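You operate a simulated robot arm through the tools that you are given. There is no shell and no other tool.

The job below is to be done with a simulated robot arm. You get a single attempt, and the scene is never put back.

Task
Unload the blow-off box into the CLEAN tray and switch the jet off.
Fine: shut the lid; park the carousel with pocket A at the white pointer. Set down upright: white housing.

The check looks at the end state, three seconds after you hand in, the way a careful person would. Anything else that was tipped, shoved, dropped, spilled or broken makes it a failure. Lids that push on must go on centred and level and be pressed home; caps that screw on are set level and turned clockwise until they are tight.

Robot
A 6-joint arm with a two-finger gripper, fixed in place. Base frame: the origin is at the foot of the arm, x ahead of it, y to its left, z up; the work surface is at about z = 80. Readings come in cm, degrees, newtons and seconds.
With the tool pointing down near the work surface it reaches from about 36 to 86 cm from the base axis. Its first joint turns from -166.0 to 166.0 degrees. Payload 2.45 kg.
The TCP is the grasp point between the finger pads, 2 cm short of the fingertips. In the tool frame z runs along the fingers and y along their closing line. The gripper opens to 14 cm. The gripper's body begins 16.8 cm behind the TCP.
Orientation is told as [roll, pitch, yaw] about the base's x, y, z axes, in that order, counted from this pose: with the fingers straight down and closing along the base's y, the tool's x points along the base's -x, its y along +y and its z along -z.

Tools
- The arm moves only by the tool apply_moves. Its argument "motion" is one flat list of numbers, 7 for each row, row after row: the shift along the base's x, y, z in cm, then the turn, a rotation vector about the base's x, y, z in degrees, then the opening in per cent of the stroke, from 0 (shut) to 100 (fully open). In form: [dx, dy, dz, wx, wy, wz, fingers, dx, dy, dz, wx, wy, wz, fingers, ...]. A call has 1 to 20 rows; each row is the pose to reach, as a shift and turn from the pose commanded when the call began. Rows are played at 5 a second. More than 5 cm and 8.6 degrees between two rows, or a gripper value outside its range, and nothing of the call is played. Where a pose cannot be reached the arm comes as near as it can. A force on the tool above 60 N (or 10 N above the force at the start of the call, whichever is more), or a blocked arm, ends the call early, and 0.2 s more pass. The fingers move at their own pace (about 4.5 cm/s each) and stop on an object; they squeeze with about 26 N. The grip force told is the motor's: it shows also when the fingers shut on nothing. Time passes only in rows, and 0.2 s behind the last, so rows that repeat a pose let the fingers close. The reply holds the time, the measured pose of the TCP, the force on the tool along the base axes, the opening and the grip force, in the units named above and with some noise, with the torque about the TCP (base axes, N m) and any sound that the robot's microphone picked up.
- Cameras (640 x 400 px; columns grow to the right, rows downward): "scene" is fixed at [40.18, 50.87, 156.18]; the picture's right is [-0.94, 0.33, 0.00], its down [0.13, 0.38, -0.92] and it looks along [-0.30, -0.86, -0.40] (base axes); focal length 342 px, centre (320, 200). "wrist" rides on the gripper at [7.8, 1.1, -20.9] in the tool frame; the picture's right is [-0.14, 0.99, 0.00], its down [-0.92, -0.13, -0.37] and it looks along [-0.36, -0.05, 0.93] (tool axes); focal length 280 px, centre (320, 200). There is no depth. A picture from a camera that has moved, and an enlarged one, comes with that camera's place and axes in the base frame and with its lens. The place of the scene camera against the robot may be out by one fixed shift of up to 1.8 cm in any direction.
- camera(camera): a new picture of that camera. No time passes.
- move_column(by): slides the trunk up (or, below 0, down) by that many cm; the arm rides with it, the base frame stays. It gives what a move gives, with no picture.
- close_up(camera, box): a new picture of the part [left, top, right, bottom] of that camera's present view, enlarged. No time passes.
- close_job(): hands the job in; it is judged then, once.

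Places have to be worked out from the pictures, the camera data and where the tool is seen. Open the gripper and draw the arm clear of the work before you hand the job in, unless the task says otherwise.

The tools are called after "Emit:" as a command line: name --argument value ..., lists and objects as JSON in quotes. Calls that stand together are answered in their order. apply_moves: Moves the arm, as the interface text tells. Its arguments: {"type":"object","properties":{"motion":{"type":"array"}},"required":["motion"]} The other tools are called the same way: move_column (by) slides the trunk up or down; camera (camera) takes a picture; close_up (camera, box) takes an enlarged picture of a part of a camera's view; close_job () hands the job in.

At the start:

```text
clock: 0.0
eef_pos: [21.24, -59.42, 117.76]
orientation: [0.0, 0.0, 0.1]
wrist_force: [-0.2, -0.2, -0.1]
torque: [0.01, 0.0, 0.01]
gripper_width: 14.02
grip_force: 0.0
trunk travel left (down, up): [-10.0, 13.0]
```

scene: 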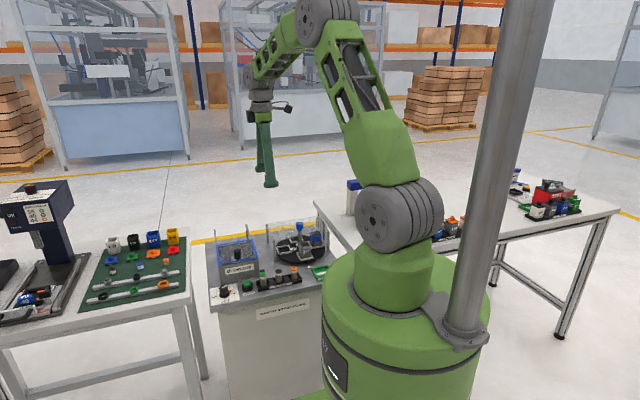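
wrist: 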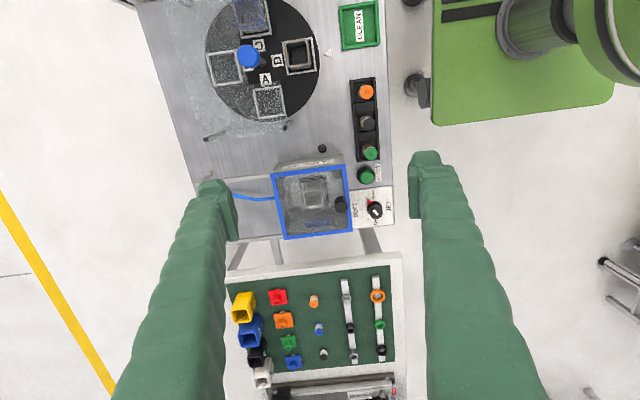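

I start by enlarging the parts of both views that show the blow-off station, to read its controls and contents.

Emit:
close_up --camera "wrist" --box '[130, 0, 400, 250]'

Emit:
close_up --camera "scene" --box '[195, 205, 345, 325]'

Emit:
close_up --camera "wrist" --box '[260, 130, 410, 250]'

```text
1.60 times, centred on (265, 125) of wrist
camera zoom: at [13.28, -58.33, 138.81], right [0.14, 0.99, 0.0], down [0.92, -0.13, 0.37], along [0.36, -0.05, -0.93], focal length 449 px, centre (408, 320)
```

zoom: 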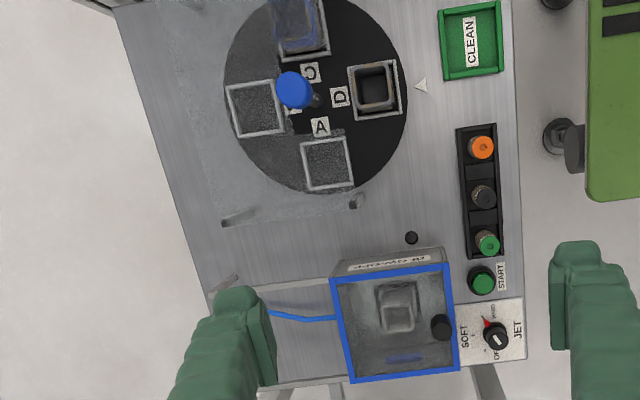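

```text
3.33 times, centred on (270, 265) of scene
camera zoom: at [40.18, 50.87, 156.18], right [-0.94, 0.33, 0.0], down [0.13, 0.38, -0.92], along [-0.3, -0.86, -0.4], focal length 1142 px, centre (487, -17)
```

zoom: 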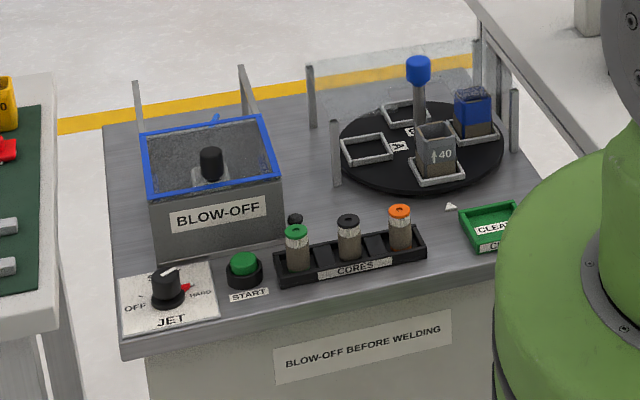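

```text
3.33 times, centred on (335, 190) of wrist
camera zoom: at [13.28, -58.33, 138.81], right [0.14, 0.99, 0.0], down [0.92, -0.13, 0.37], along [0.36, -0.05, -0.93], focal length 935 px, centre (270, 233)
```

zoom: 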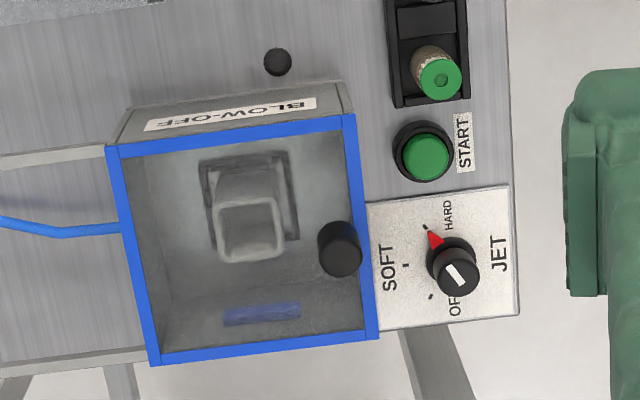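

The jet knob's red pointer appears to be at HARD, with the OFF tick about 120° counter-clockwise from it. The housing sits under the tinted lid, and D is at the pointer. I move the arm closer, staying high, to get a better look at the jet panel and the box.

Emit:
apply_moves --motion '[2.4, 1.5, -2.5, 0, 0, 0, 100, 4.8, 3, -5, 0, 0, 0, 100, 7.2, 4.5, -7.5, 0, 0, 0, 100, 9.6, 6, -10, 0, 0, 0, 100, 11.8, 7.4, -12.5, 0, 0, 0, 100]'

Emit:
camera --camera "wrist"

Emit:
close_up --camera "scene" --box '[200, 215, 290, 305]'

Emit:
close_up --camera "scene" --box '[260, 200, 350, 290]'

```text
clock: 1.2
eef_pos: [32.99, -52.05, 104.91]
orientation: [-0.1, 0.0, 0.0]
wrist_force: [0.7, 0.6, -0.4]
torque: [-0.02, 0.0, 0.01]
gripper_width: 14.01
grip_force: 0.0
trunk travel left (down, up): [-10.0, 13.0]
```

```text
taken
camera wrist: at [25.11, -50.81, 126.01], right [0.14, 0.99, 0.0], down [0.92, -0.13, 0.37], along [0.36, -0.05, -0.93], focal length 280 px, centre (320, 200)
```

wrist: 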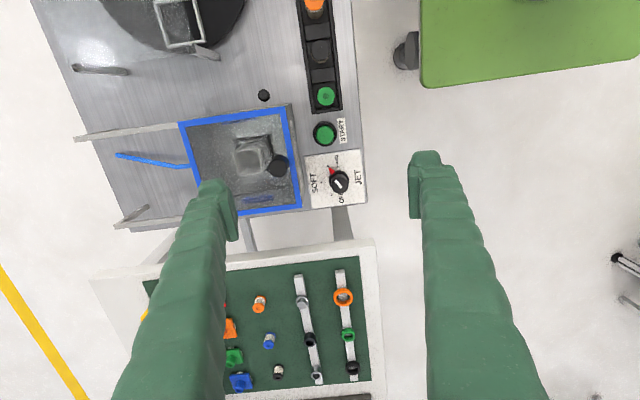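

```text
4.44 times, centred on (245, 260) of scene
camera zoom: at [40.18, 50.87, 156.18], right [-0.94, 0.33, 0.0], down [0.13, 0.38, -0.92], along [-0.3, -0.86, -0.4], focal length 1522 px, centre (653, -67)
```

zoom: 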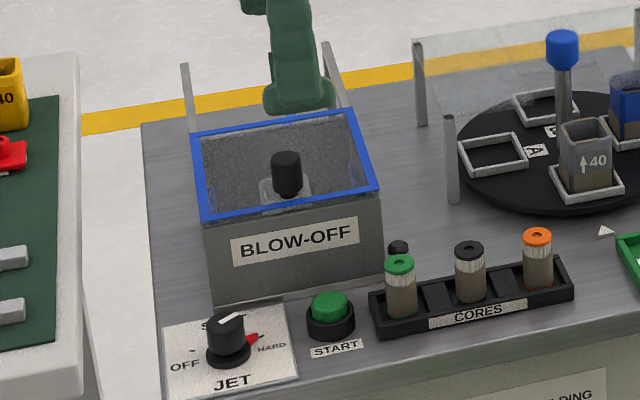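

```text
4.44 times, centred on (305, 245) of scene
camera zoom: at [40.18, 50.87, 156.18], right [-0.94, 0.33, 0.0], down [0.13, 0.38, -0.92], along [-0.3, -0.86, -0.4], focal length 1522 px, centre (387, 0)
```

zoom: 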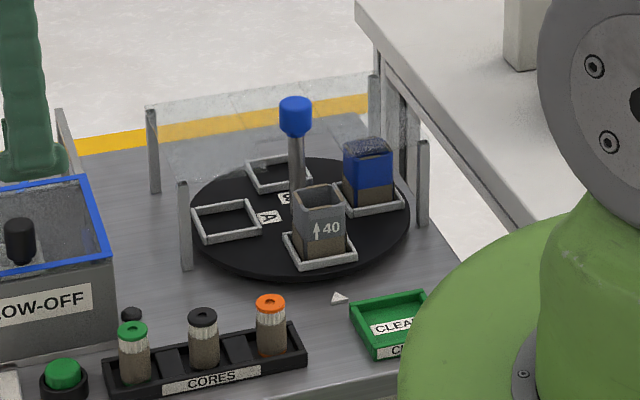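

Next I enlarge the wrist view of the box interior, the jet panel, the small black item by the carousel, and the carousel itself.

Emit:
close_up --camera "wrist" --box '[175, 95, 305, 220]'

Emit:
close_up --camera "wrist" --box '[290, 110, 380, 215]'

Emit:
close_up --camera "wrist" --box '[200, 30, 300, 120]'

Emit:
close_up --camera "scene" --box '[275, 250, 310, 285]'

```text
3.20 times, centred on (240, 158) of wrist
camera zoom: at [25.11, -50.81, 126.01], right [0.14, 0.99, 0.0], down [0.92, -0.13, 0.37], along [0.36, -0.05, -0.93], focal length 897 px, centre (576, 336)
```

zoom: 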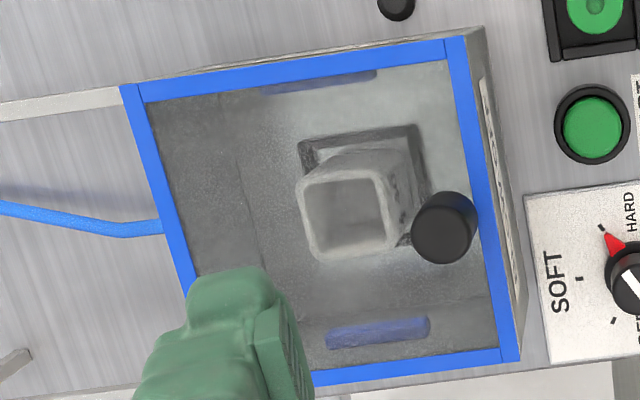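

```text
3.81 times, centred on (335, 162) of wrist
camera zoom: at [25.11, -50.81, 126.01], right [0.14, 0.99, 0.0], down [0.92, -0.13, 0.37], along [0.36, -0.05, -0.93], focal length 1068 px, centre (263, 343)
```

zoom: 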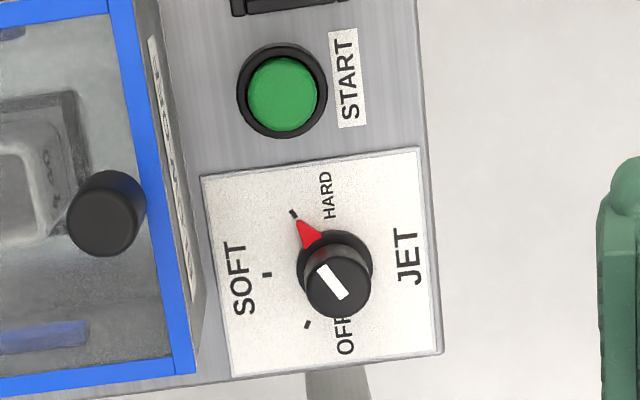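

```text
4.44 times, centred on (250, 75) of wrist
camera zoom: at [25.11, -50.81, 126.01], right [0.14, 0.99, 0.0], down [0.92, -0.13, 0.37], along [0.36, -0.05, -0.93], focal length 1246 px, centre (631, 756)
```

zoom: 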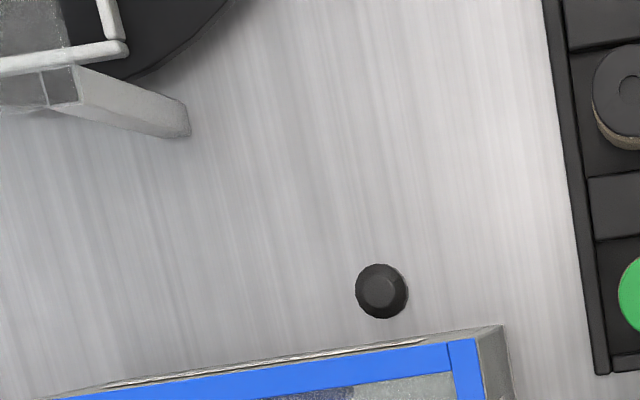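

```text
11.43 times, centred on (292, 268) of scene
camera zoom: at [40.18, 50.87, 156.18], right [-0.94, 0.33, 0.0], down [0.13, 0.38, -0.92], along [-0.3, -0.86, -0.4], focal length 3914 px, centre (634, -571)
```

zoom: 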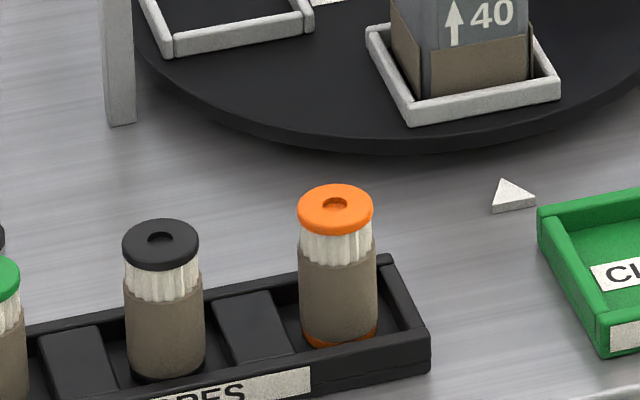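

The jet knob axis works out to about (39.5, -49.7), with the pointer on the HARD tick at about 206° and the OFF tick at about 333°. The box front wall is near y = -55. I go over the knob with the fingers partly closed and check the alignment.

Emit:
apply_moves --motion '[2, 0.8, -2, 0, 0, 0, 60, 4.5, 1.6, -5, 0, 0, 0, 40, 6.4, 2.35, -8, 0, 0, 0, 32, 6.4, 2.35, -11, 0, 0, 0, 32, 6.4, 2.35, -11, 0, 0, 0, 32]'

Emit:
camera --camera "wrist"

Emit:
close_up --camera "wrist" --box '[220, 100, 420, 260]'

Emit:
close_up --camera "scene" --box '[200, 190, 320, 310]'

```text
clock: 2.4
eef_pos: [39.43, -49.51, 94.19]
orientation: [0.0, -0.1, 0.0]
wrist_force: [0.5, -0.4, 0.9]
torque: [0.02, 0.02, 0.0]
gripper_width: 4.47
grip_force: 0.0
trunk travel left (down, up): [-10.0, 13.0]
```

```text
taken
camera wrist: at [31.63, -48.31, 115.24], right [0.14, 0.99, 0.0], down [0.92, -0.13, 0.37], along [0.37, -0.05, -0.93], focal length 280 px, centre (320, 200)
```

wrist: 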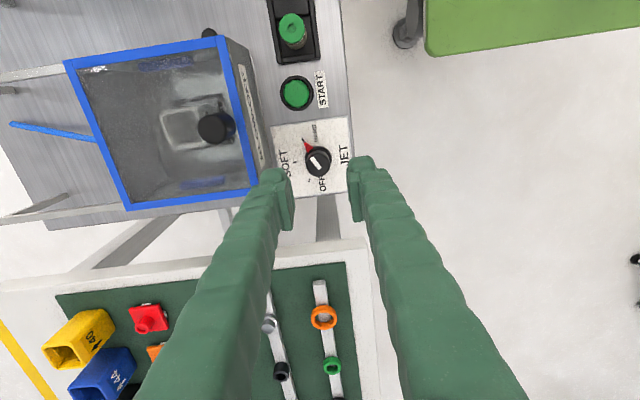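

```text
2.50 times, centred on (320, 180) of wrist
camera zoom: at [31.63, -48.31, 115.24], right [0.14, 0.99, 0.0], down [0.92, -0.13, 0.37], along [0.37, -0.05, -0.93], focal length 701 px, centre (320, 250)
```

zoom: 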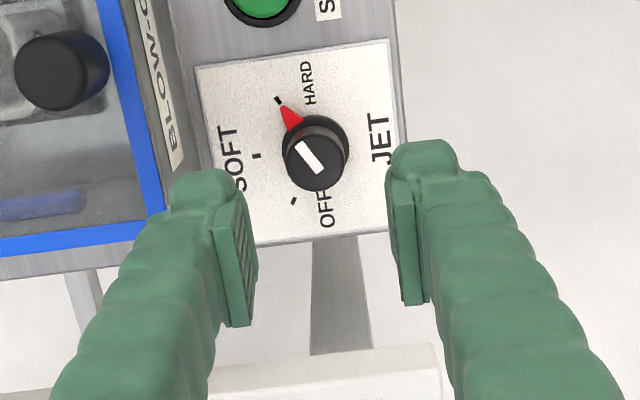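

```text
3.33 times, centred on (260, 250) of scene
camera zoom: at [40.18, 50.87, 156.18], right [-0.94, 0.33, 0.0], down [0.13, 0.38, -0.92], along [-0.3, -0.86, -0.4], focal length 1142 px, centre (520, 33)
```

zoom: 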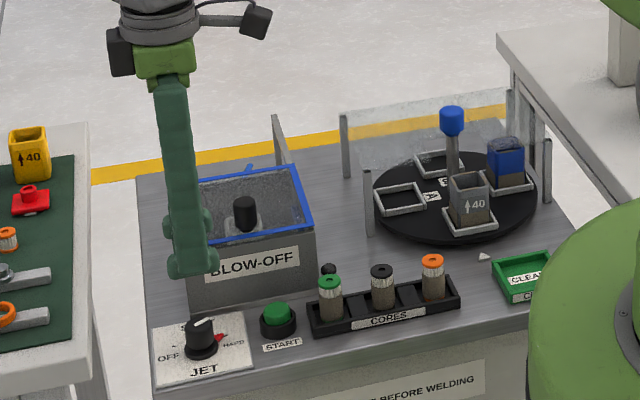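

The knob axis now comes out at (39.7, -49.6) with its top at about z = 84.1, and the OFF tick is exactly 120° from HARD. I correct sideways, descend around the knob and close.

Emit:
apply_moves --motion '[0.28, -0.12, -3, 0, 0, 0, 32, 0.28, -0.12, -6, 0, 0, 0, 32, 0.28, -0.12, -8.5, 0, 0, 0, 32, 0.28, -0.12, -10.4, 0, 0, 0, 32, 0.28, -0.12, -10.4, 0, 0, 0, 20, 0.28, -0.12, -10.4, 0, 0, 0, 10, 0.28, -0.12, -10.4, 0, 0, 0, 10]'

Emit:
camera --camera "wrist"

Emit:
close_up --camera "scene" --box '[200, 230, 280, 310]'

```text
clock: 4.0
eef_pos: [39.64, -49.65, 83.93]
orientation: [0.1, 0.2, 0.0]
wrist_force: [0.1, 10.3, -1.4]
torque: [0.1, -0.04, 0.02]
gripper_width: 2.7
grip_force: 37.3
trunk travel left (down, up): [-10.0, 13.0]
```

```text
taken
camera wrist: at [31.89, -48.62, 104.98], right [0.14, 0.99, 0.0], down [0.92, -0.13, 0.37], along [0.36, -0.05, -0.93], focal length 280 px, centre (320, 200)
```

wrist: 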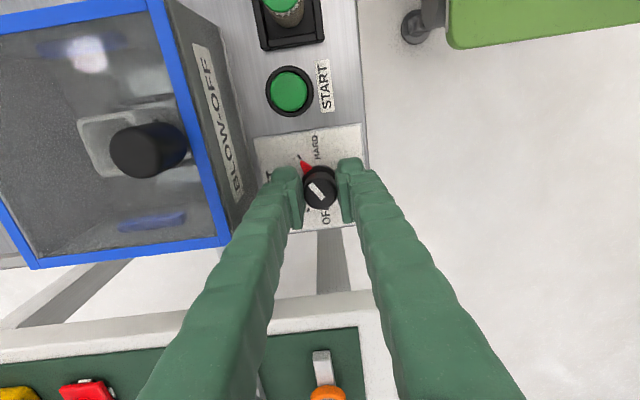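

```text
5.00 times, centred on (240, 270) of scene
camera zoom: at [40.18, 50.87, 156.18], right [-0.94, 0.33, 0.0], down [0.13, 0.38, -0.92], along [-0.3, -0.86, -0.4], focal length 1712 px, centre (720, -150)
```

zoom: 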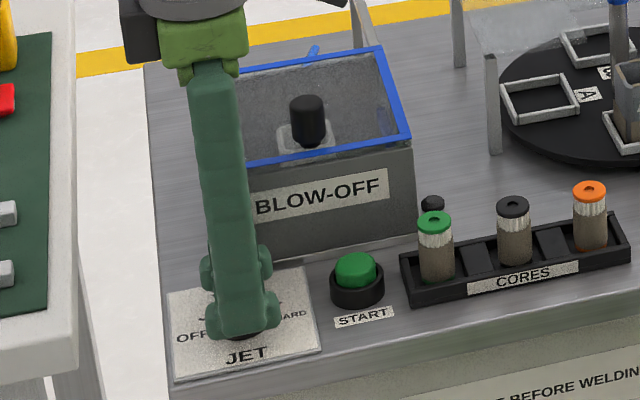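

The knob is gripped at 2.7 cm with a small side load. I ease that off by 0.1 cm and turn counter-clockwise 60° as a first half.

Emit:
apply_moves --motion '[0.05, 0.1, 0, 0, 0, 7.5, 10, 0.05, 0.1, 0, 0, 0, 15, 10, 0.05, 0.1, 0, 0, 0, 22.5, 10, 0.05, 0.1, 0, 0, 0, 30, 10, 0.05, 0.1, 0, 0, 0, 37.5, 10, 0.05, 0.1, 0, 0, 0, 45, 10, 0.05, 0.1, 0, 0, 0, 52.5, 10, 0.05, 0.1, 0, 0, 0, 60, 10]'

Emit:
close_up --camera "wrist" --box '[240, 120, 400, 260]'

```text
clock: 5.8
eef_pos: [39.73, -49.92, 83.85]
orientation: [0.0, 0.1, 60.1]
wrist_force: [4.6, -3.3, -1.5]
torque: [0.09, -0.14, -0.05]
gripper_width: 2.66
grip_force: 44.8
trunk travel left (down, up): [-10.0, 13.0]
```

```text
2.86 times, centred on (320, 190) of wrist
camera zoom: at [34.86, -55.93, 104.97], right [-0.79, 0.61, 0.0], down [0.57, 0.74, 0.37], along [0.23, 0.29, -0.93], focal length 801 px, centre (320, 229)
```

zoom: 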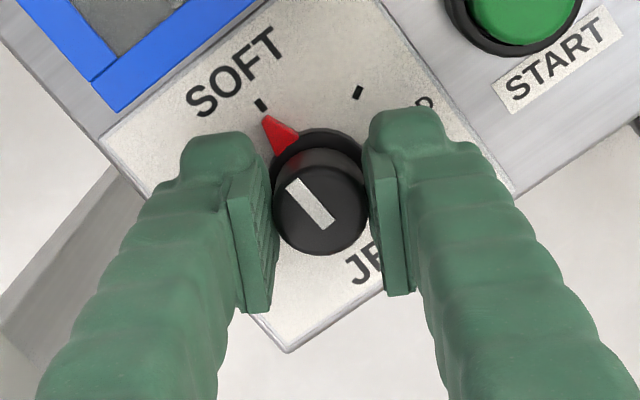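

The red pointer has followed and now points at SOFT. I continue another 60° to OFF.

Emit:
apply_moves --motion '[0, 0, 0, 0, 0, 7.5, 10, 0, 0, 0, 0, 0, 15, 10, 0, 0, 0, 0, 0, 22.5, 10, 0, 0, 0, 0, 0, 30, 10, 0, 0, 0, 0, 0, 37.5, 10, 0, 0, 0, 0, 0, 45, 10, 0, 0, 0, 0, 0, 52.5, 10, 0, 0, 0, 0, 0, 60, 10]'

Emit:
close_up --camera "wrist" --box '[240, 120, 400, 260]'

```text
clock: 7.6
eef_pos: [39.89, -49.74, 83.94]
orientation: [1.4, 0.4, 119.5]
wrist_force: [-16.6, -31.9, 15.5]
torque: [-0.2, 0.32, 0.0]
gripper_width: 2.72
grip_force: 44.9
out of reach, approached as far as the arm can: row 8
trunk travel left (down, up): [-10.0, 13.0]
```

```text
2.86 times, centred on (320, 190) of wrist
camera zoom: at [43.05, -56.65, 104.99], right [-0.93, -0.37, 0.02], down [-0.34, 0.87, 0.36], along [-0.15, 0.33, -0.93], focal length 801 px, centre (320, 229)
```

zoom: 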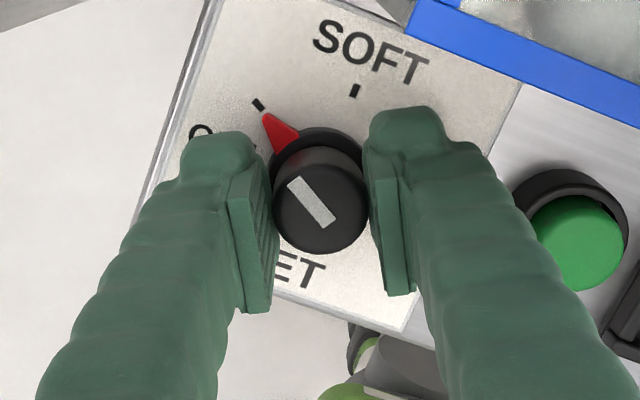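

The pointer now lines up with the OFF tick, and the wrist has reached its turning limit. I open the fingers, lift straight up, and then look at the panel.

Emit:
apply_moves --motion '[0, 0, 0, 0, 0, 0, 30, 0, 0, 0, 0, 0, 0, 32, 0, 0, 3, 0, 0, 0, 32, 0, 0, 7, 0, 0, -5, 32, 0, 0, 11, 0, 0, -10, 32]'

Emit:
close_up --camera "wrist" --box '[220, 100, 420, 260]'

Emit:
close_up --camera "scene" --box '[200, 230, 280, 310]'

```text
clock: 8.8
eef_pos: [39.89, -49.32, 94.8]
orientation: [0.0, 0.0, 110.0]
wrist_force: [0.1, -0.2, 1.0]
torque: [0.02, -0.02, 0.0]
gripper_width: 4.5
grip_force: 0.0
out of reach, approached as far as the arm can: row 3
trunk travel left (down, up): [-10.0, 13.0]
```

```text
2.50 times, centred on (320, 180) of wrist
camera zoom: at [41.61, -56.93, 115.84], right [-0.98, -0.21, 0.0], down [-0.19, 0.91, 0.37], along [-0.08, 0.36, -0.93], focal length 701 px, centre (320, 250)
```

zoom: 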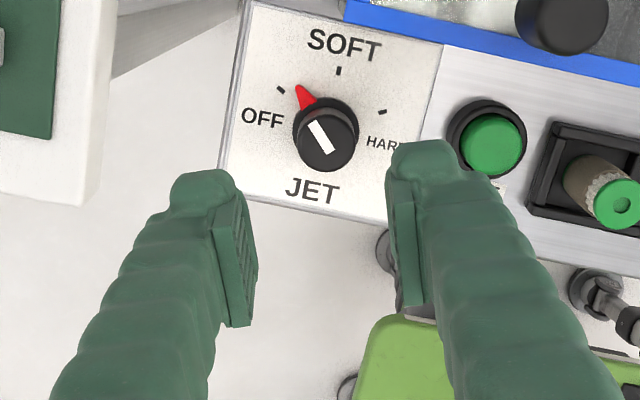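

```text
5.00 times, centred on (240, 270) of scene
camera zoom: at [40.18, 50.87, 156.18], right [-0.94, 0.33, 0.0], down [0.13, 0.38, -0.92], along [-0.3, -0.86, -0.4], focal length 1712 px, centre (720, -150)
```

zoom: 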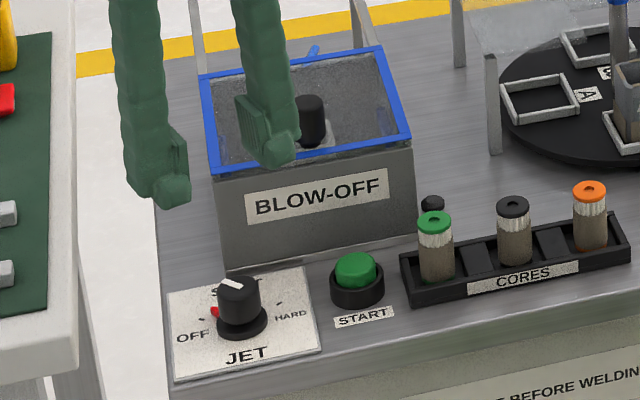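

Measured from this view, the pointer is at about 313° and the OFF tick at about 330°. The knob was dragged back some 17° when the loaded grip let go. I turn the wrist back a little to leave room, then regrip the knob centred and finish the turn.

Emit:
apply_moves --motion '[-0.18, -0.31, -3, 0, 0, -7.5, 32, -0.18, -0.31, -6, 0, 0, -15, 32, -0.18, -0.31, -9, 0, 0, -15, 32, -0.18, -0.31, -10.9, 0, 0, -15, 32, -0.18, -0.31, -10.9, 0, 0, -15, 20, -0.18, -0.31, -10.9, 0, 0, -15, 14, -0.18, -0.31, -10.9, 0, 0, -15, 14]'

Emit:
close_up --camera "wrist" --box '[240, 120, 400, 260]'

```text
clock: 10.4
eef_pos: [39.84, -49.55, 83.8]
orientation: [0.0, -0.1, 95.0]
wrist_force: [-18.5, -4.5, -1.9]
torque: [-0.19, 0.2, -0.04]
gripper_width: 2.66
grip_force: 35.2
trunk travel left (down, up): [-10.0, 13.0]
```

```text
2.86 times, centred on (320, 190) of wrist
camera zoom: at [39.38, -57.42, 104.87], right [-1.0, 0.05, 0.0], down [0.05, 0.93, 0.37], along [0.02, 0.37, -0.93], focal length 801 px, centre (320, 229)
```

zoom: 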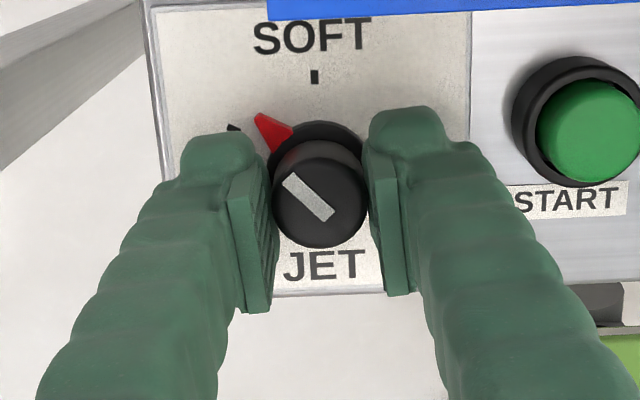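

The grip is on the knob with a side load of about 18 N, so I shift 0.14 cm to relieve it. Then I turn the remaining 17.5° toward OFF.

Emit:
apply_moves --motion '[-0.14, -0.03, 0, 0, 0, 0, 14, -0.14, -0.03, 0, 0, 0, 6, 14, -0.14, -0.03, 0, 0, 0, 12, 14, -0.14, -0.03, 0, 0, 0, 17.5, 14, -0.14, -0.03, 0, 0, 0, 17.5, 14]'

Emit:
close_up --camera "wrist" --box '[240, 120, 400, 260]'

```text
clock: 11.6
eef_pos: [39.64, -49.45, 83.88]
orientation: [0.0, -0.1, 112.5]
wrist_force: [-25.9, -4.5, -8.0]
torque: [-0.05, 0.24, -0.49]
gripper_width: 2.64
grip_force: 45.3
trunk travel left (down, up): [-10.0, 13.0]
```

```text
2.86 times, centred on (320, 190) of wrist
camera zoom: at [41.7, -57.18, 104.87], right [-0.97, -0.25, 0.0], down [-0.23, 0.9, 0.37], along [-0.09, 0.36, -0.93], focal length 801 px, centre (320, 229)
```

zoom: 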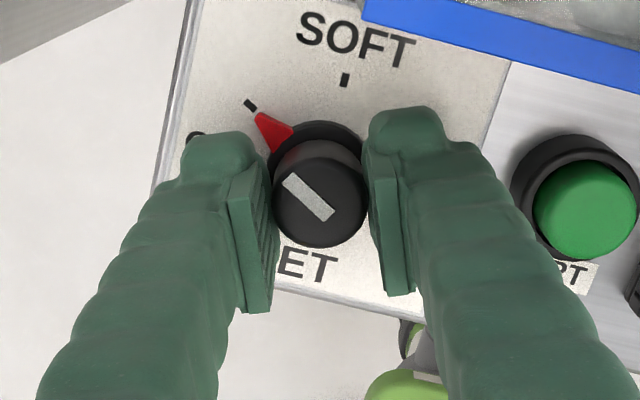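

A resisting torque of about 0.5 N·m has appeared, so the knob seems to be at its end stop. Before releasing I back the twist off by 1° and nudge the tool to shed the side load, then re-read the forces.

Emit:
apply_moves --motion '[-0.08, 0, 0, 0, 0, -0.5, 14, -0.15, -0.03, 0, 0, 0, -1, 14, -0.15, -0.03, 0, 0, 0, -1, 14]'

```text
clock: 12.4
eef_pos: [39.75, -49.61, 83.85]
orientation: [0.0, -0.1, 111.5]
wrist_force: [-16.1, 0.9, -13.0]
torque: [-0.05, 0.11, 0.0]
gripper_width: 2.67
grip_force: 45.0
trunk travel left (down, up): [-10.0, 13.0]
```

The twist torque is gone and the side load is dropping. I nudge a little further the same way, and slightly down, to unload fully before opening.

Emit:
apply_moves --motion '[-0.1, -0.02, -0.08, 0, 0, 0, 14, -0.15, -0.02, -0.12, 0, 0, 0, 14, -0.15, -0.02, -0.12, 0, 0, 0, 14]'

Emit:
close_up --camera "wrist" --box '[240, 120, 400, 260]'

```text
clock: 13.2
eef_pos: [39.76, -49.5, 83.85]
orientation: [0.0, 0.1, 111.5]
wrist_force: [1.3, 11.9, -2.0]
torque: [0.63, 0.17, -0.01]
gripper_width: 2.63
grip_force: 45.5
trunk travel left (down, up): [-10.0, 13.0]
```

```text
2.86 times, centred on (320, 190) of wrist
camera zoom: at [41.55, -57.17, 104.9], right [-0.97, -0.24, 0.0], down [-0.22, 0.9, 0.37], along [-0.09, 0.36, -0.93], focal length 801 px, centre (320, 229)
```

zoom: 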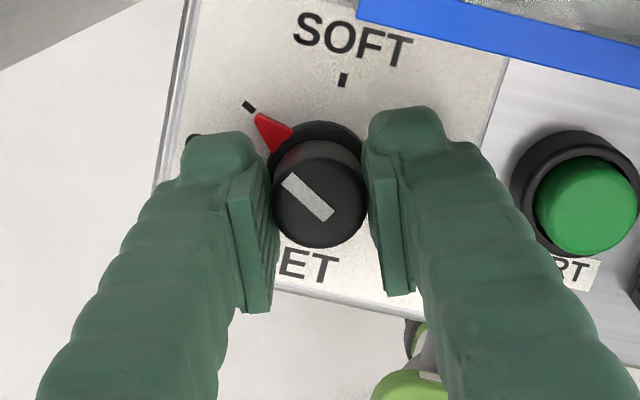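

The loads are small now and the pointer is still on the OFF tick. I open in place without lifting and check that the knob stays put.

Emit:
apply_moves --motion '[0, 0.06, 0, 0, 0, 0, 22, 0, 0.06, 0, 0, 0, 0, 32, 0, 0.06, 0, 0, 0, 0, 32]'

Emit:
close_up --camera "wrist" --box '[240, 120, 400, 260]'

```text
clock: 14.0
eef_pos: [39.72, -49.6, 83.8]
orientation: [-0.1, 0.0, 111.4]
wrist_force: [0.4, -0.2, -0.8]
torque: [-0.02, 0.0, 0.03]
gripper_width: 4.49
grip_force: 0.0
trunk travel left (down, up): [-10.0, 13.0]
```

```text
2.86 times, centred on (320, 190) of wrist
camera zoom: at [41.48, -57.19, 104.89], right [-0.97, -0.24, 0.0], down [-0.22, 0.9, 0.37], along [-0.09, 0.36, -0.93], focal length 801 px, centre (320, 229)
```

zoom: 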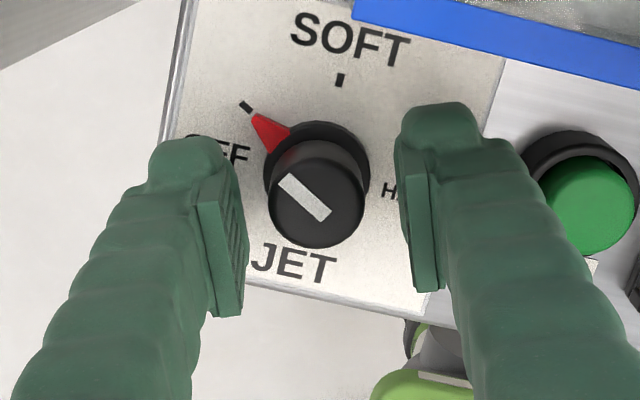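

The jet pointer holds at OFF. I lift straight up and then unwind the wrist while moving toward the box lid, with a high view for planning.

Emit:
apply_moves --motion '[0, 0, 3, 0, 0, 0, 32, 0, 0, 7, 0, 0, 0, 32, 0, 0, 11, 0, 0, 0, 32, 0, 0, 15, 0, 0, -8, 32, 0, 0, 19, 0, 0, -16, 32, 0, 0, 22, 0, 0, -24, 32, 0, 0, 22, 0, 0, -32, 32]'

Emit:
camera --camera "wrist"

Emit:
close_up --camera "wrist" --box '[220, 100, 420, 260]'

Emit:
close_up --camera "scene" --box '[200, 200, 300, 300]'

```text
clock: 15.6
eef_pos: [39.64, -49.39, 105.84]
orientation: [-0.1, 0.0, 79.5]
wrist_force: [0.4, -0.7, 0.8]
torque: [-0.02, -0.01, -0.01]
gripper_width: 4.49
grip_force: 0.0
trunk travel left (down, up): [-10.0, 13.0]
```

```text
taken
camera wrist: at [37.05, -56.86, 126.87], right [-0.95, 0.32, 0.0], down [0.3, 0.88, 0.37], along [0.12, 0.35, -0.93], focal length 280 px, centre (320, 200)
```

wrist: 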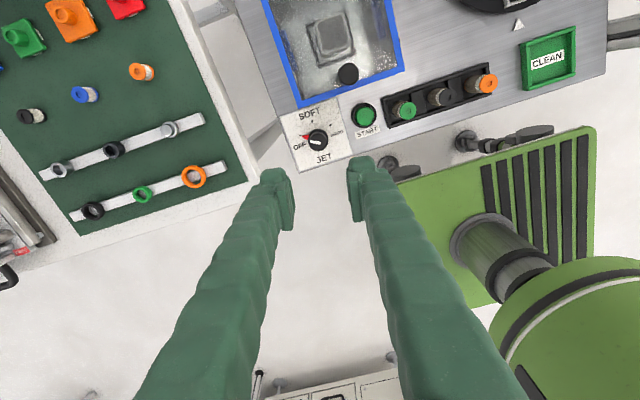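

```text
2.50 times, centred on (320, 180) of wrist
camera zoom: at [37.05, -56.86, 126.87], right [-0.95, 0.32, 0.0], down [0.3, 0.88, 0.37], along [0.12, 0.35, -0.93], focal length 701 px, centre (320, 250)
```

zoom: 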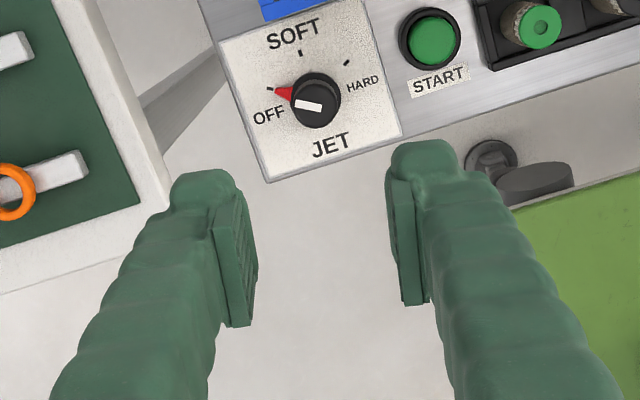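

```text
4.00 times, centred on (250, 250) of scene
camera zoom: at [40.18, 50.87, 156.18], right [-0.94, 0.33, 0.0], down [0.13, 0.38, -0.92], along [-0.3, -0.86, -0.4], focal length 1370 px, centre (600, 0)
```

zoom: 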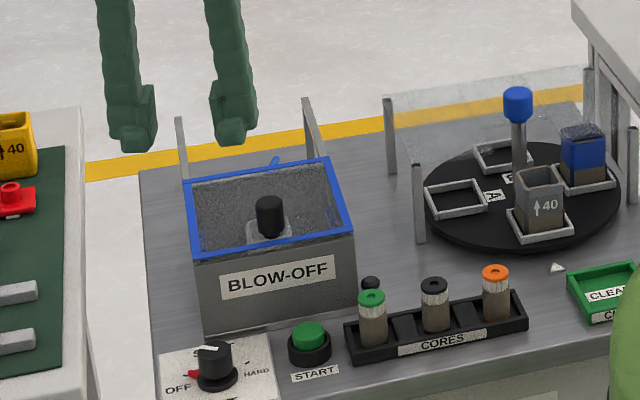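

The pointer now measures about 329–330°, so the jet is at OFF. The two bars behind the box triangulate to horizontal rails running back at about lid height, so the lid may slide rather than hinge. I move back over the box for a closer look at its rear edge.

Emit:
apply_moves --motion '[-1, -4, 1, 0, 0, 3, 32, -2, -8, 2, 0, 0, 6, 32, -4, -12, 2, 0, 0, 10, 32, -6, -15, 2, 0, 0, 10, 32, -6.5, -16, 2, 0, 0, 10, 32]'

Emit:
camera --camera "wrist"

Emit:
camera --camera "scene"

```text
clock: 16.8
eef_pos: [33.02, -65.65, 107.77]
orientation: [0.0, 0.1, 89.5]
wrist_force: [-0.1, -0.1, -0.8]
torque: [-0.04, -0.01, 0.04]
gripper_width: 4.47
grip_force: 0.1
trunk travel left (down, up): [-10.0, 13.0]
```

```text
taken
camera wrist: at [31.83, -73.37, 128.83], right [-0.99, 0.15, 0.0], down [0.14, 0.92, 0.37], along [0.05, 0.36, -0.93], focal length 280 px, centre (320, 200)
```

wrist: 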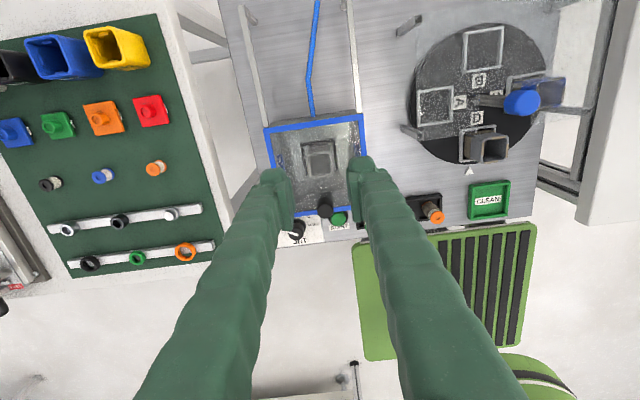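

```text
taken
```

scene: 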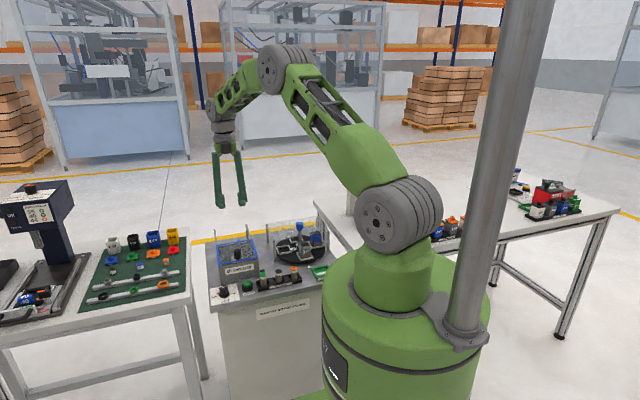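

Emit:
close_up --camera "wrist" --box '[225, 0, 385, 130]'

Emit:
close_up --camera "wrist" --box '[255, 100, 375, 230]'

Emit:
close_up --camera "wrist" --box '[395, 10, 555, 225]'

Emit:
close_up --camera "scene" --box '[210, 220, 265, 285]'

```text
3.08 times, centred on (305, 65) of wrist
camera zoom: at [31.83, -73.37, 128.83], right [-0.99, 0.15, 0.0], down [0.14, 0.92, 0.37], along [0.05, 0.36, -0.93], focal length 863 px, centre (366, 615)
```

zoom: 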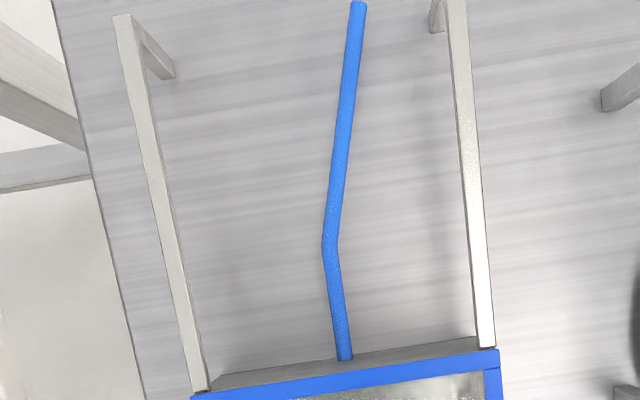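

```text
3.08 times, centred on (315, 165) of wrist
camera zoom: at [31.83, -73.37, 128.83], right [-0.99, 0.15, 0.0], down [0.14, 0.92, 0.37], along [0.05, 0.36, -0.93], focal length 863 px, centre (335, 308)
```

zoom: 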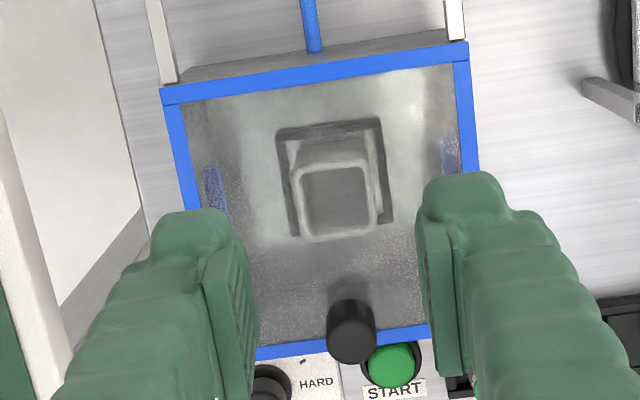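

```text
1.86 times, centred on (475, 118) of wrist
camera zoom: at [31.83, -73.37, 128.83], right [-0.99, 0.15, 0.0], down [0.14, 0.92, 0.37], along [0.05, 0.36, -0.93], focal length 522 px, centre (32, 354)
```

zoom: 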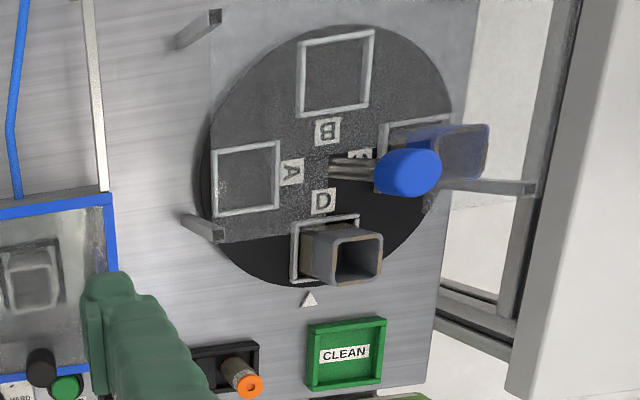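

```text
6.15 times, centred on (238, 252) of scene
camera zoom: at [40.18, 50.87, 156.18], right [-0.94, 0.33, 0.0], down [0.13, 0.38, -0.92], along [-0.3, -0.86, -0.4], focal length 2108 px, centre (828, -123)
```

zoom: 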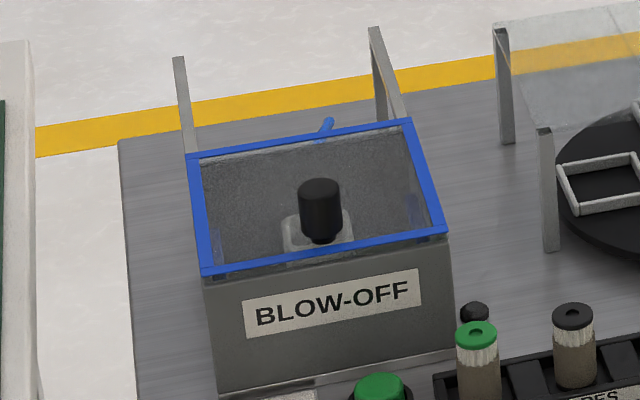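

The lid is a flat plate on the box with two rails behind it on rear legs, so it slides back toward -y; I see no hinge. Its knob is at about (33.4, -57.6) with its top near z = 90.5. I hover over it with the fingers closing along x to confirm.

Emit:
apply_moves --motion '[0.2, 4, -3, 0, 0, 0.5, 32, 0.4, 8, -6, 0, 0, 0.5, 32, 0.4, 8, -9.5, 0, 0, 0.5, 32, 0.4, 8, -9.5, 0, 0, 0.5, 32]'

Emit:
camera --camera "wrist"

Emit:
close_up --camera "wrist" --box '[230, 80, 410, 240]'

```text
clock: 17.8
eef_pos: [33.74, -57.51, 98.51]
orientation: [0.0, 0.0, 90.0]
wrist_force: [-0.8, -0.2, 0.0]
torque: [0.01, 0.04, -0.01]
gripper_width: 4.47
grip_force: 0.0
trunk travel left (down, up): [-10.0, 13.0]
```

```text
taken
camera wrist: at [32.55, -65.39, 119.54], right [-0.99, 0.14, 0.0], down [0.13, 0.92, 0.37], along [0.05, 0.36, -0.93], focal length 280 px, centre (320, 200)
```

wrist: 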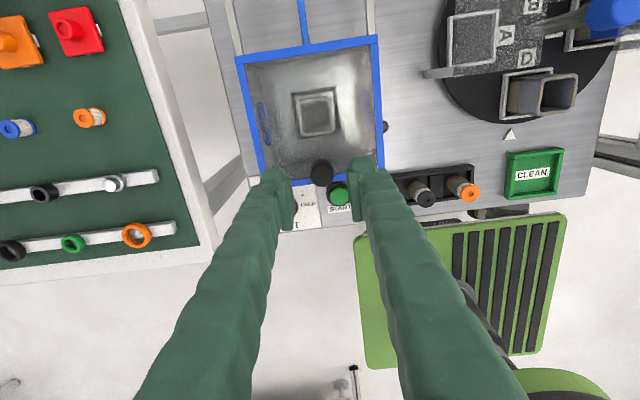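

```text
2.50 times, centred on (320, 160) of wrist
camera zoom: at [32.55, -65.39, 119.54], right [-0.99, 0.14, 0.0], down [0.13, 0.92, 0.37], along [0.05, 0.36, -0.93], focal length 701 px, centre (320, 300)
```

zoom: 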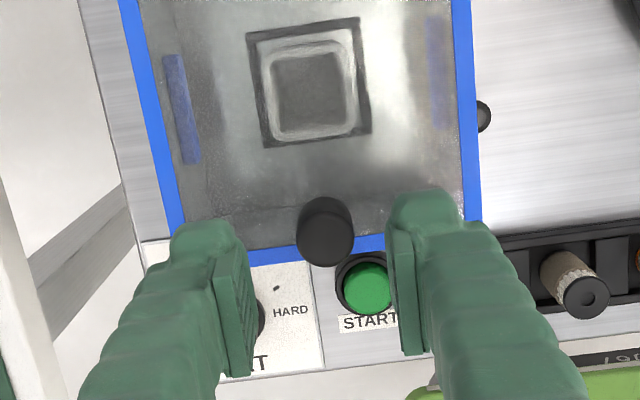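

Combining this view with the earlier ones puts the knob top at about (33.4, -57.3, 91–92), with the lid plane near z = 89. I descend partway so the fingertips straddle the top of the knob, then check from the scene camera.

Emit:
apply_moves --motion '[-0.3, 0.2, -3, 0, 0, 0, 32, -0.3, 0.2, -5.5, 0, 0, 0, 32, -0.3, 0.2, -5.5, 0, 0, 0, 32]'

Emit:
close_up --camera "scene" --box '[205, 215, 275, 285]'

Emit:
close_up --camera "wrist" --box '[240, 100, 400, 240]'

```text
clock: 18.6
eef_pos: [33.11, -57.45, 92.88]
orientation: [0.1, 0.0, 89.9]
wrist_force: [-0.3, -0.3, -0.3]
torque: [0.02, 0.0, 0.01]
gripper_width: 4.48
grip_force: 0.0
trunk travel left (down, up): [-10.0, 13.0]
```

```text
5.71 times, centred on (240, 250) of scene
camera zoom: at [40.18, 50.87, 156.18], right [-0.94, 0.33, 0.0], down [0.13, 0.38, -0.92], along [-0.3, -0.86, -0.4], focal length 1957 px, centre (777, -86)
```

zoom: 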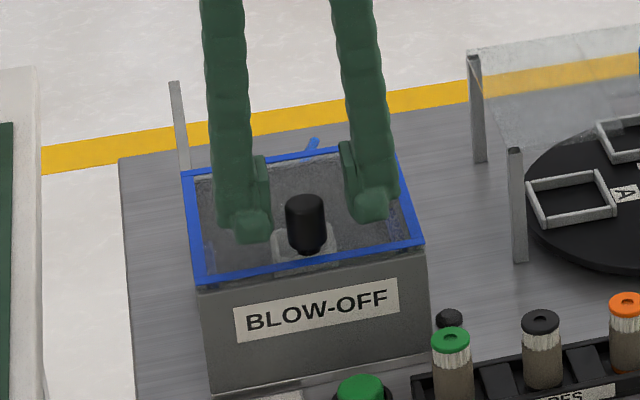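

```text
2.86 times, centred on (320, 170) of wrist
camera zoom: at [32.08, -65.2, 113.87], right [-0.99, 0.14, 0.0], down [0.13, 0.92, 0.37], along [0.05, 0.37, -0.93], focal length 801 px, centre (320, 286)
```

zoom: 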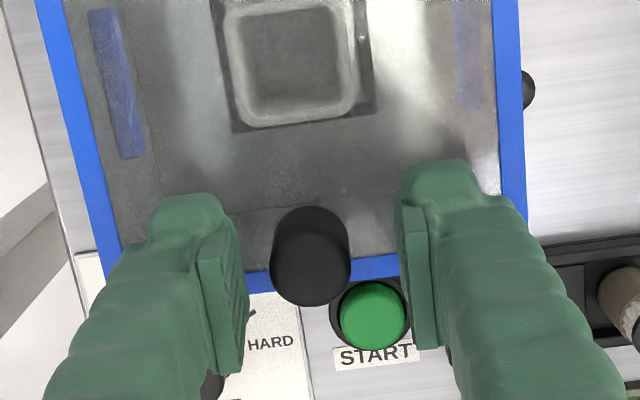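

The scene view shows the knob top at about z = 92 and the lid at about 89.3. I lower 1 cm, centre on the knob and close on it.

Emit:
apply_moves --motion '[0.15, 0.3, -0.5, 0, 0, 0, 32, 0.15, 0.3, -1.0, 0, 0, 0, 32, 0.15, 0.3, -1.0, 0, 0, 0, 20, 0.15, 0.3, -1.0, 0, 0, 0, 10, 0.15, 0.3, -1.0, 0, 0, 0, 5, 0.15, 0.3, -1.0, 0, 0, 0, 5]'

Emit:
close_up --camera "wrist" --box '[240, 100, 400, 240]'

Emit:
close_up --camera "scene" --box '[205, 215, 275, 285]'

```text
clock: 20.0
eef_pos: [33.38, -57.12, 91.8]
orientation: [0.1, 0.1, 90.0]
wrist_force: [16.0, -0.5, -0.3]
torque: [0.03, -0.19, 0.05]
gripper_width: 2.26
grip_force: 44.8
trunk travel left (down, up): [-10.0, 13.0]
```

```text
2.86 times, centred on (320, 170) of wrist
camera zoom: at [32.37, -64.85, 112.86], right [-0.99, 0.14, 0.0], down [0.13, 0.92, 0.37], along [0.05, 0.36, -0.93], focal length 801 px, centre (320, 286)
```

zoom: 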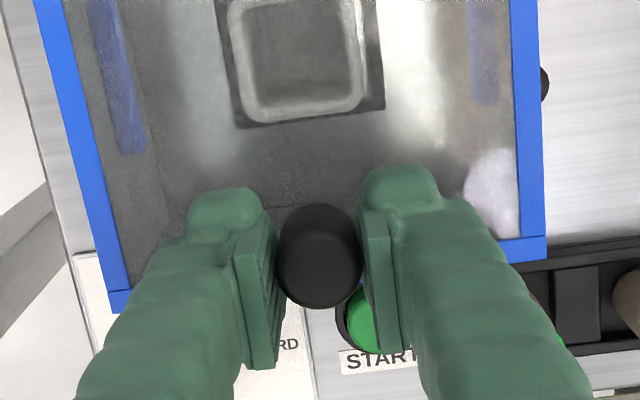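

```text
5.71 times, centred on (240, 250) of scene
camera zoom: at [40.18, 50.87, 156.18], right [-0.94, 0.33, 0.0], down [0.13, 0.38, -0.92], along [-0.3, -0.86, -0.4], focal length 1957 px, centre (777, -86)
```

zoom: 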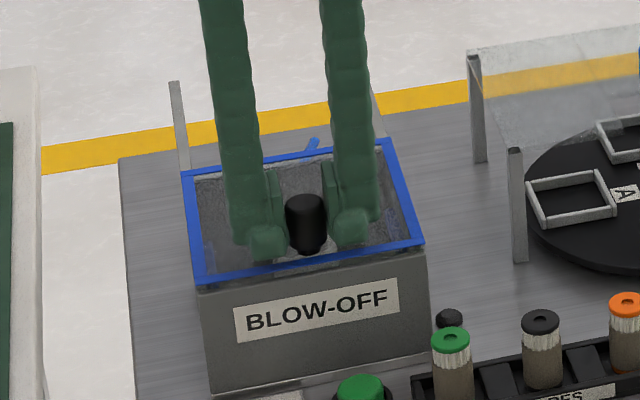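

The knob is gripped at 2.26 cm. I ease +0.12 in x to drop the side load and slide the lid 2 cm back as a trial.

Emit:
apply_moves --motion '[0.12, 0, 0, 0, 0, 0, 5, 0.12, -0.7, 0, 0, 0, 0, 5, 0.12, -1.4, 0, 0, 0, 0, 5, 0.12, -2.0, 0, 0, 0, 0, 5]'

Emit:
close_up --camera "scene" --box '[205, 215, 275, 285]'

```text
clock: 21.0
eef_pos: [33.39, -59.05, 91.83]
orientation: [0.0, 0.0, 90.1]
wrist_force: [8.5, -0.9, 0.2]
torque: [-0.02, -0.05, 0.01]
gripper_width: 2.26
grip_force: 44.9
trunk travel left (down, up): [-10.0, 13.0]
```

```text
5.71 times, centred on (240, 250) of scene
camera zoom: at [40.18, 50.87, 156.18], right [-0.94, 0.33, 0.0], down [0.13, 0.38, -0.92], along [-0.3, -0.86, -0.4], focal length 1957 px, centre (777, -86)
```

zoom: 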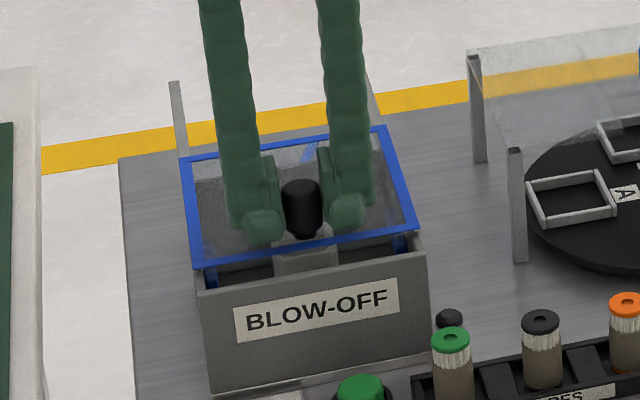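

The lid slides freely. I continue sliding it back onto the rails by another 11 cm.

Emit:
apply_moves --motion '[0.05, -1.4, 0, 0, 0, 0, 5, 0.05, -2.8, 0, 0, 0, 0, 5, 0.05, -4.2, 0, 0, 0, 0, 5, 0.05, -5.6, 0, 0, 0, 0, 5, 0.05, -7, 0, 0, 0, 0, 5, 0.05, -8.4, 0, 0, 0, 0, 5, 0.05, -9.8, 0, 0, 0, 0, 5, 0.05, -10.6, 0, 0, 0, 0, 5, 0.05, -11.2, 0, 0, 0, 0, 5]'

Emit:
close_up --camera "scene" --box '[205, 215, 275, 285]'

Emit:
camera --camera "wrist"

```text
clock: 23.0
eef_pos: [33.41, -70.1, 91.94]
orientation: [0.0, 0.0, 89.9]
wrist_force: [-1.7, 0.7, 2.5]
torque: [0.27, 0.07, 0.04]
gripper_width: 2.23
grip_force: 45.1
trunk travel left (down, up): [-10.0, 13.0]
```

```text
5.71 times, centred on (240, 250) of scene
camera zoom: at [40.18, 50.87, 156.18], right [-0.94, 0.33, 0.0], down [0.13, 0.38, -0.92], along [-0.3, -0.86, -0.4], focal length 1957 px, centre (777, -86)
```

zoom: 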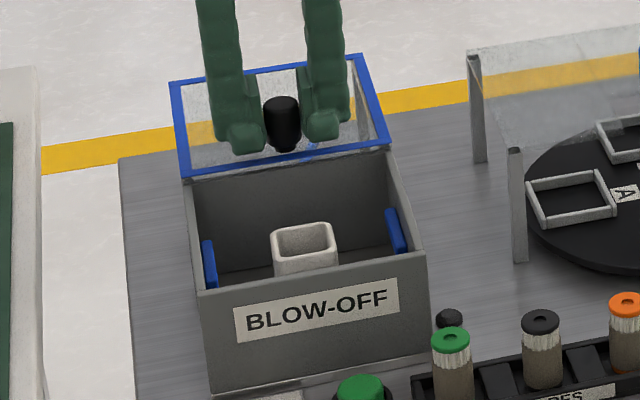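

```text
taken
camera wrist: at [32.39, -78.04, 112.85], right [-0.99, 0.14, 0.0], down [0.13, 0.92, 0.37], along [0.05, 0.36, -0.93], focal length 280 px, centre (320, 200)
```

wrist: 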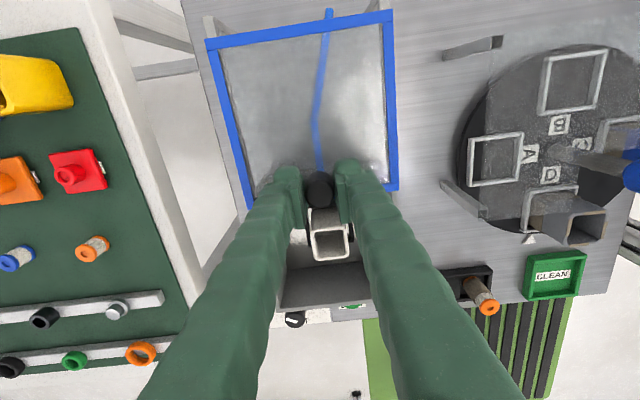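

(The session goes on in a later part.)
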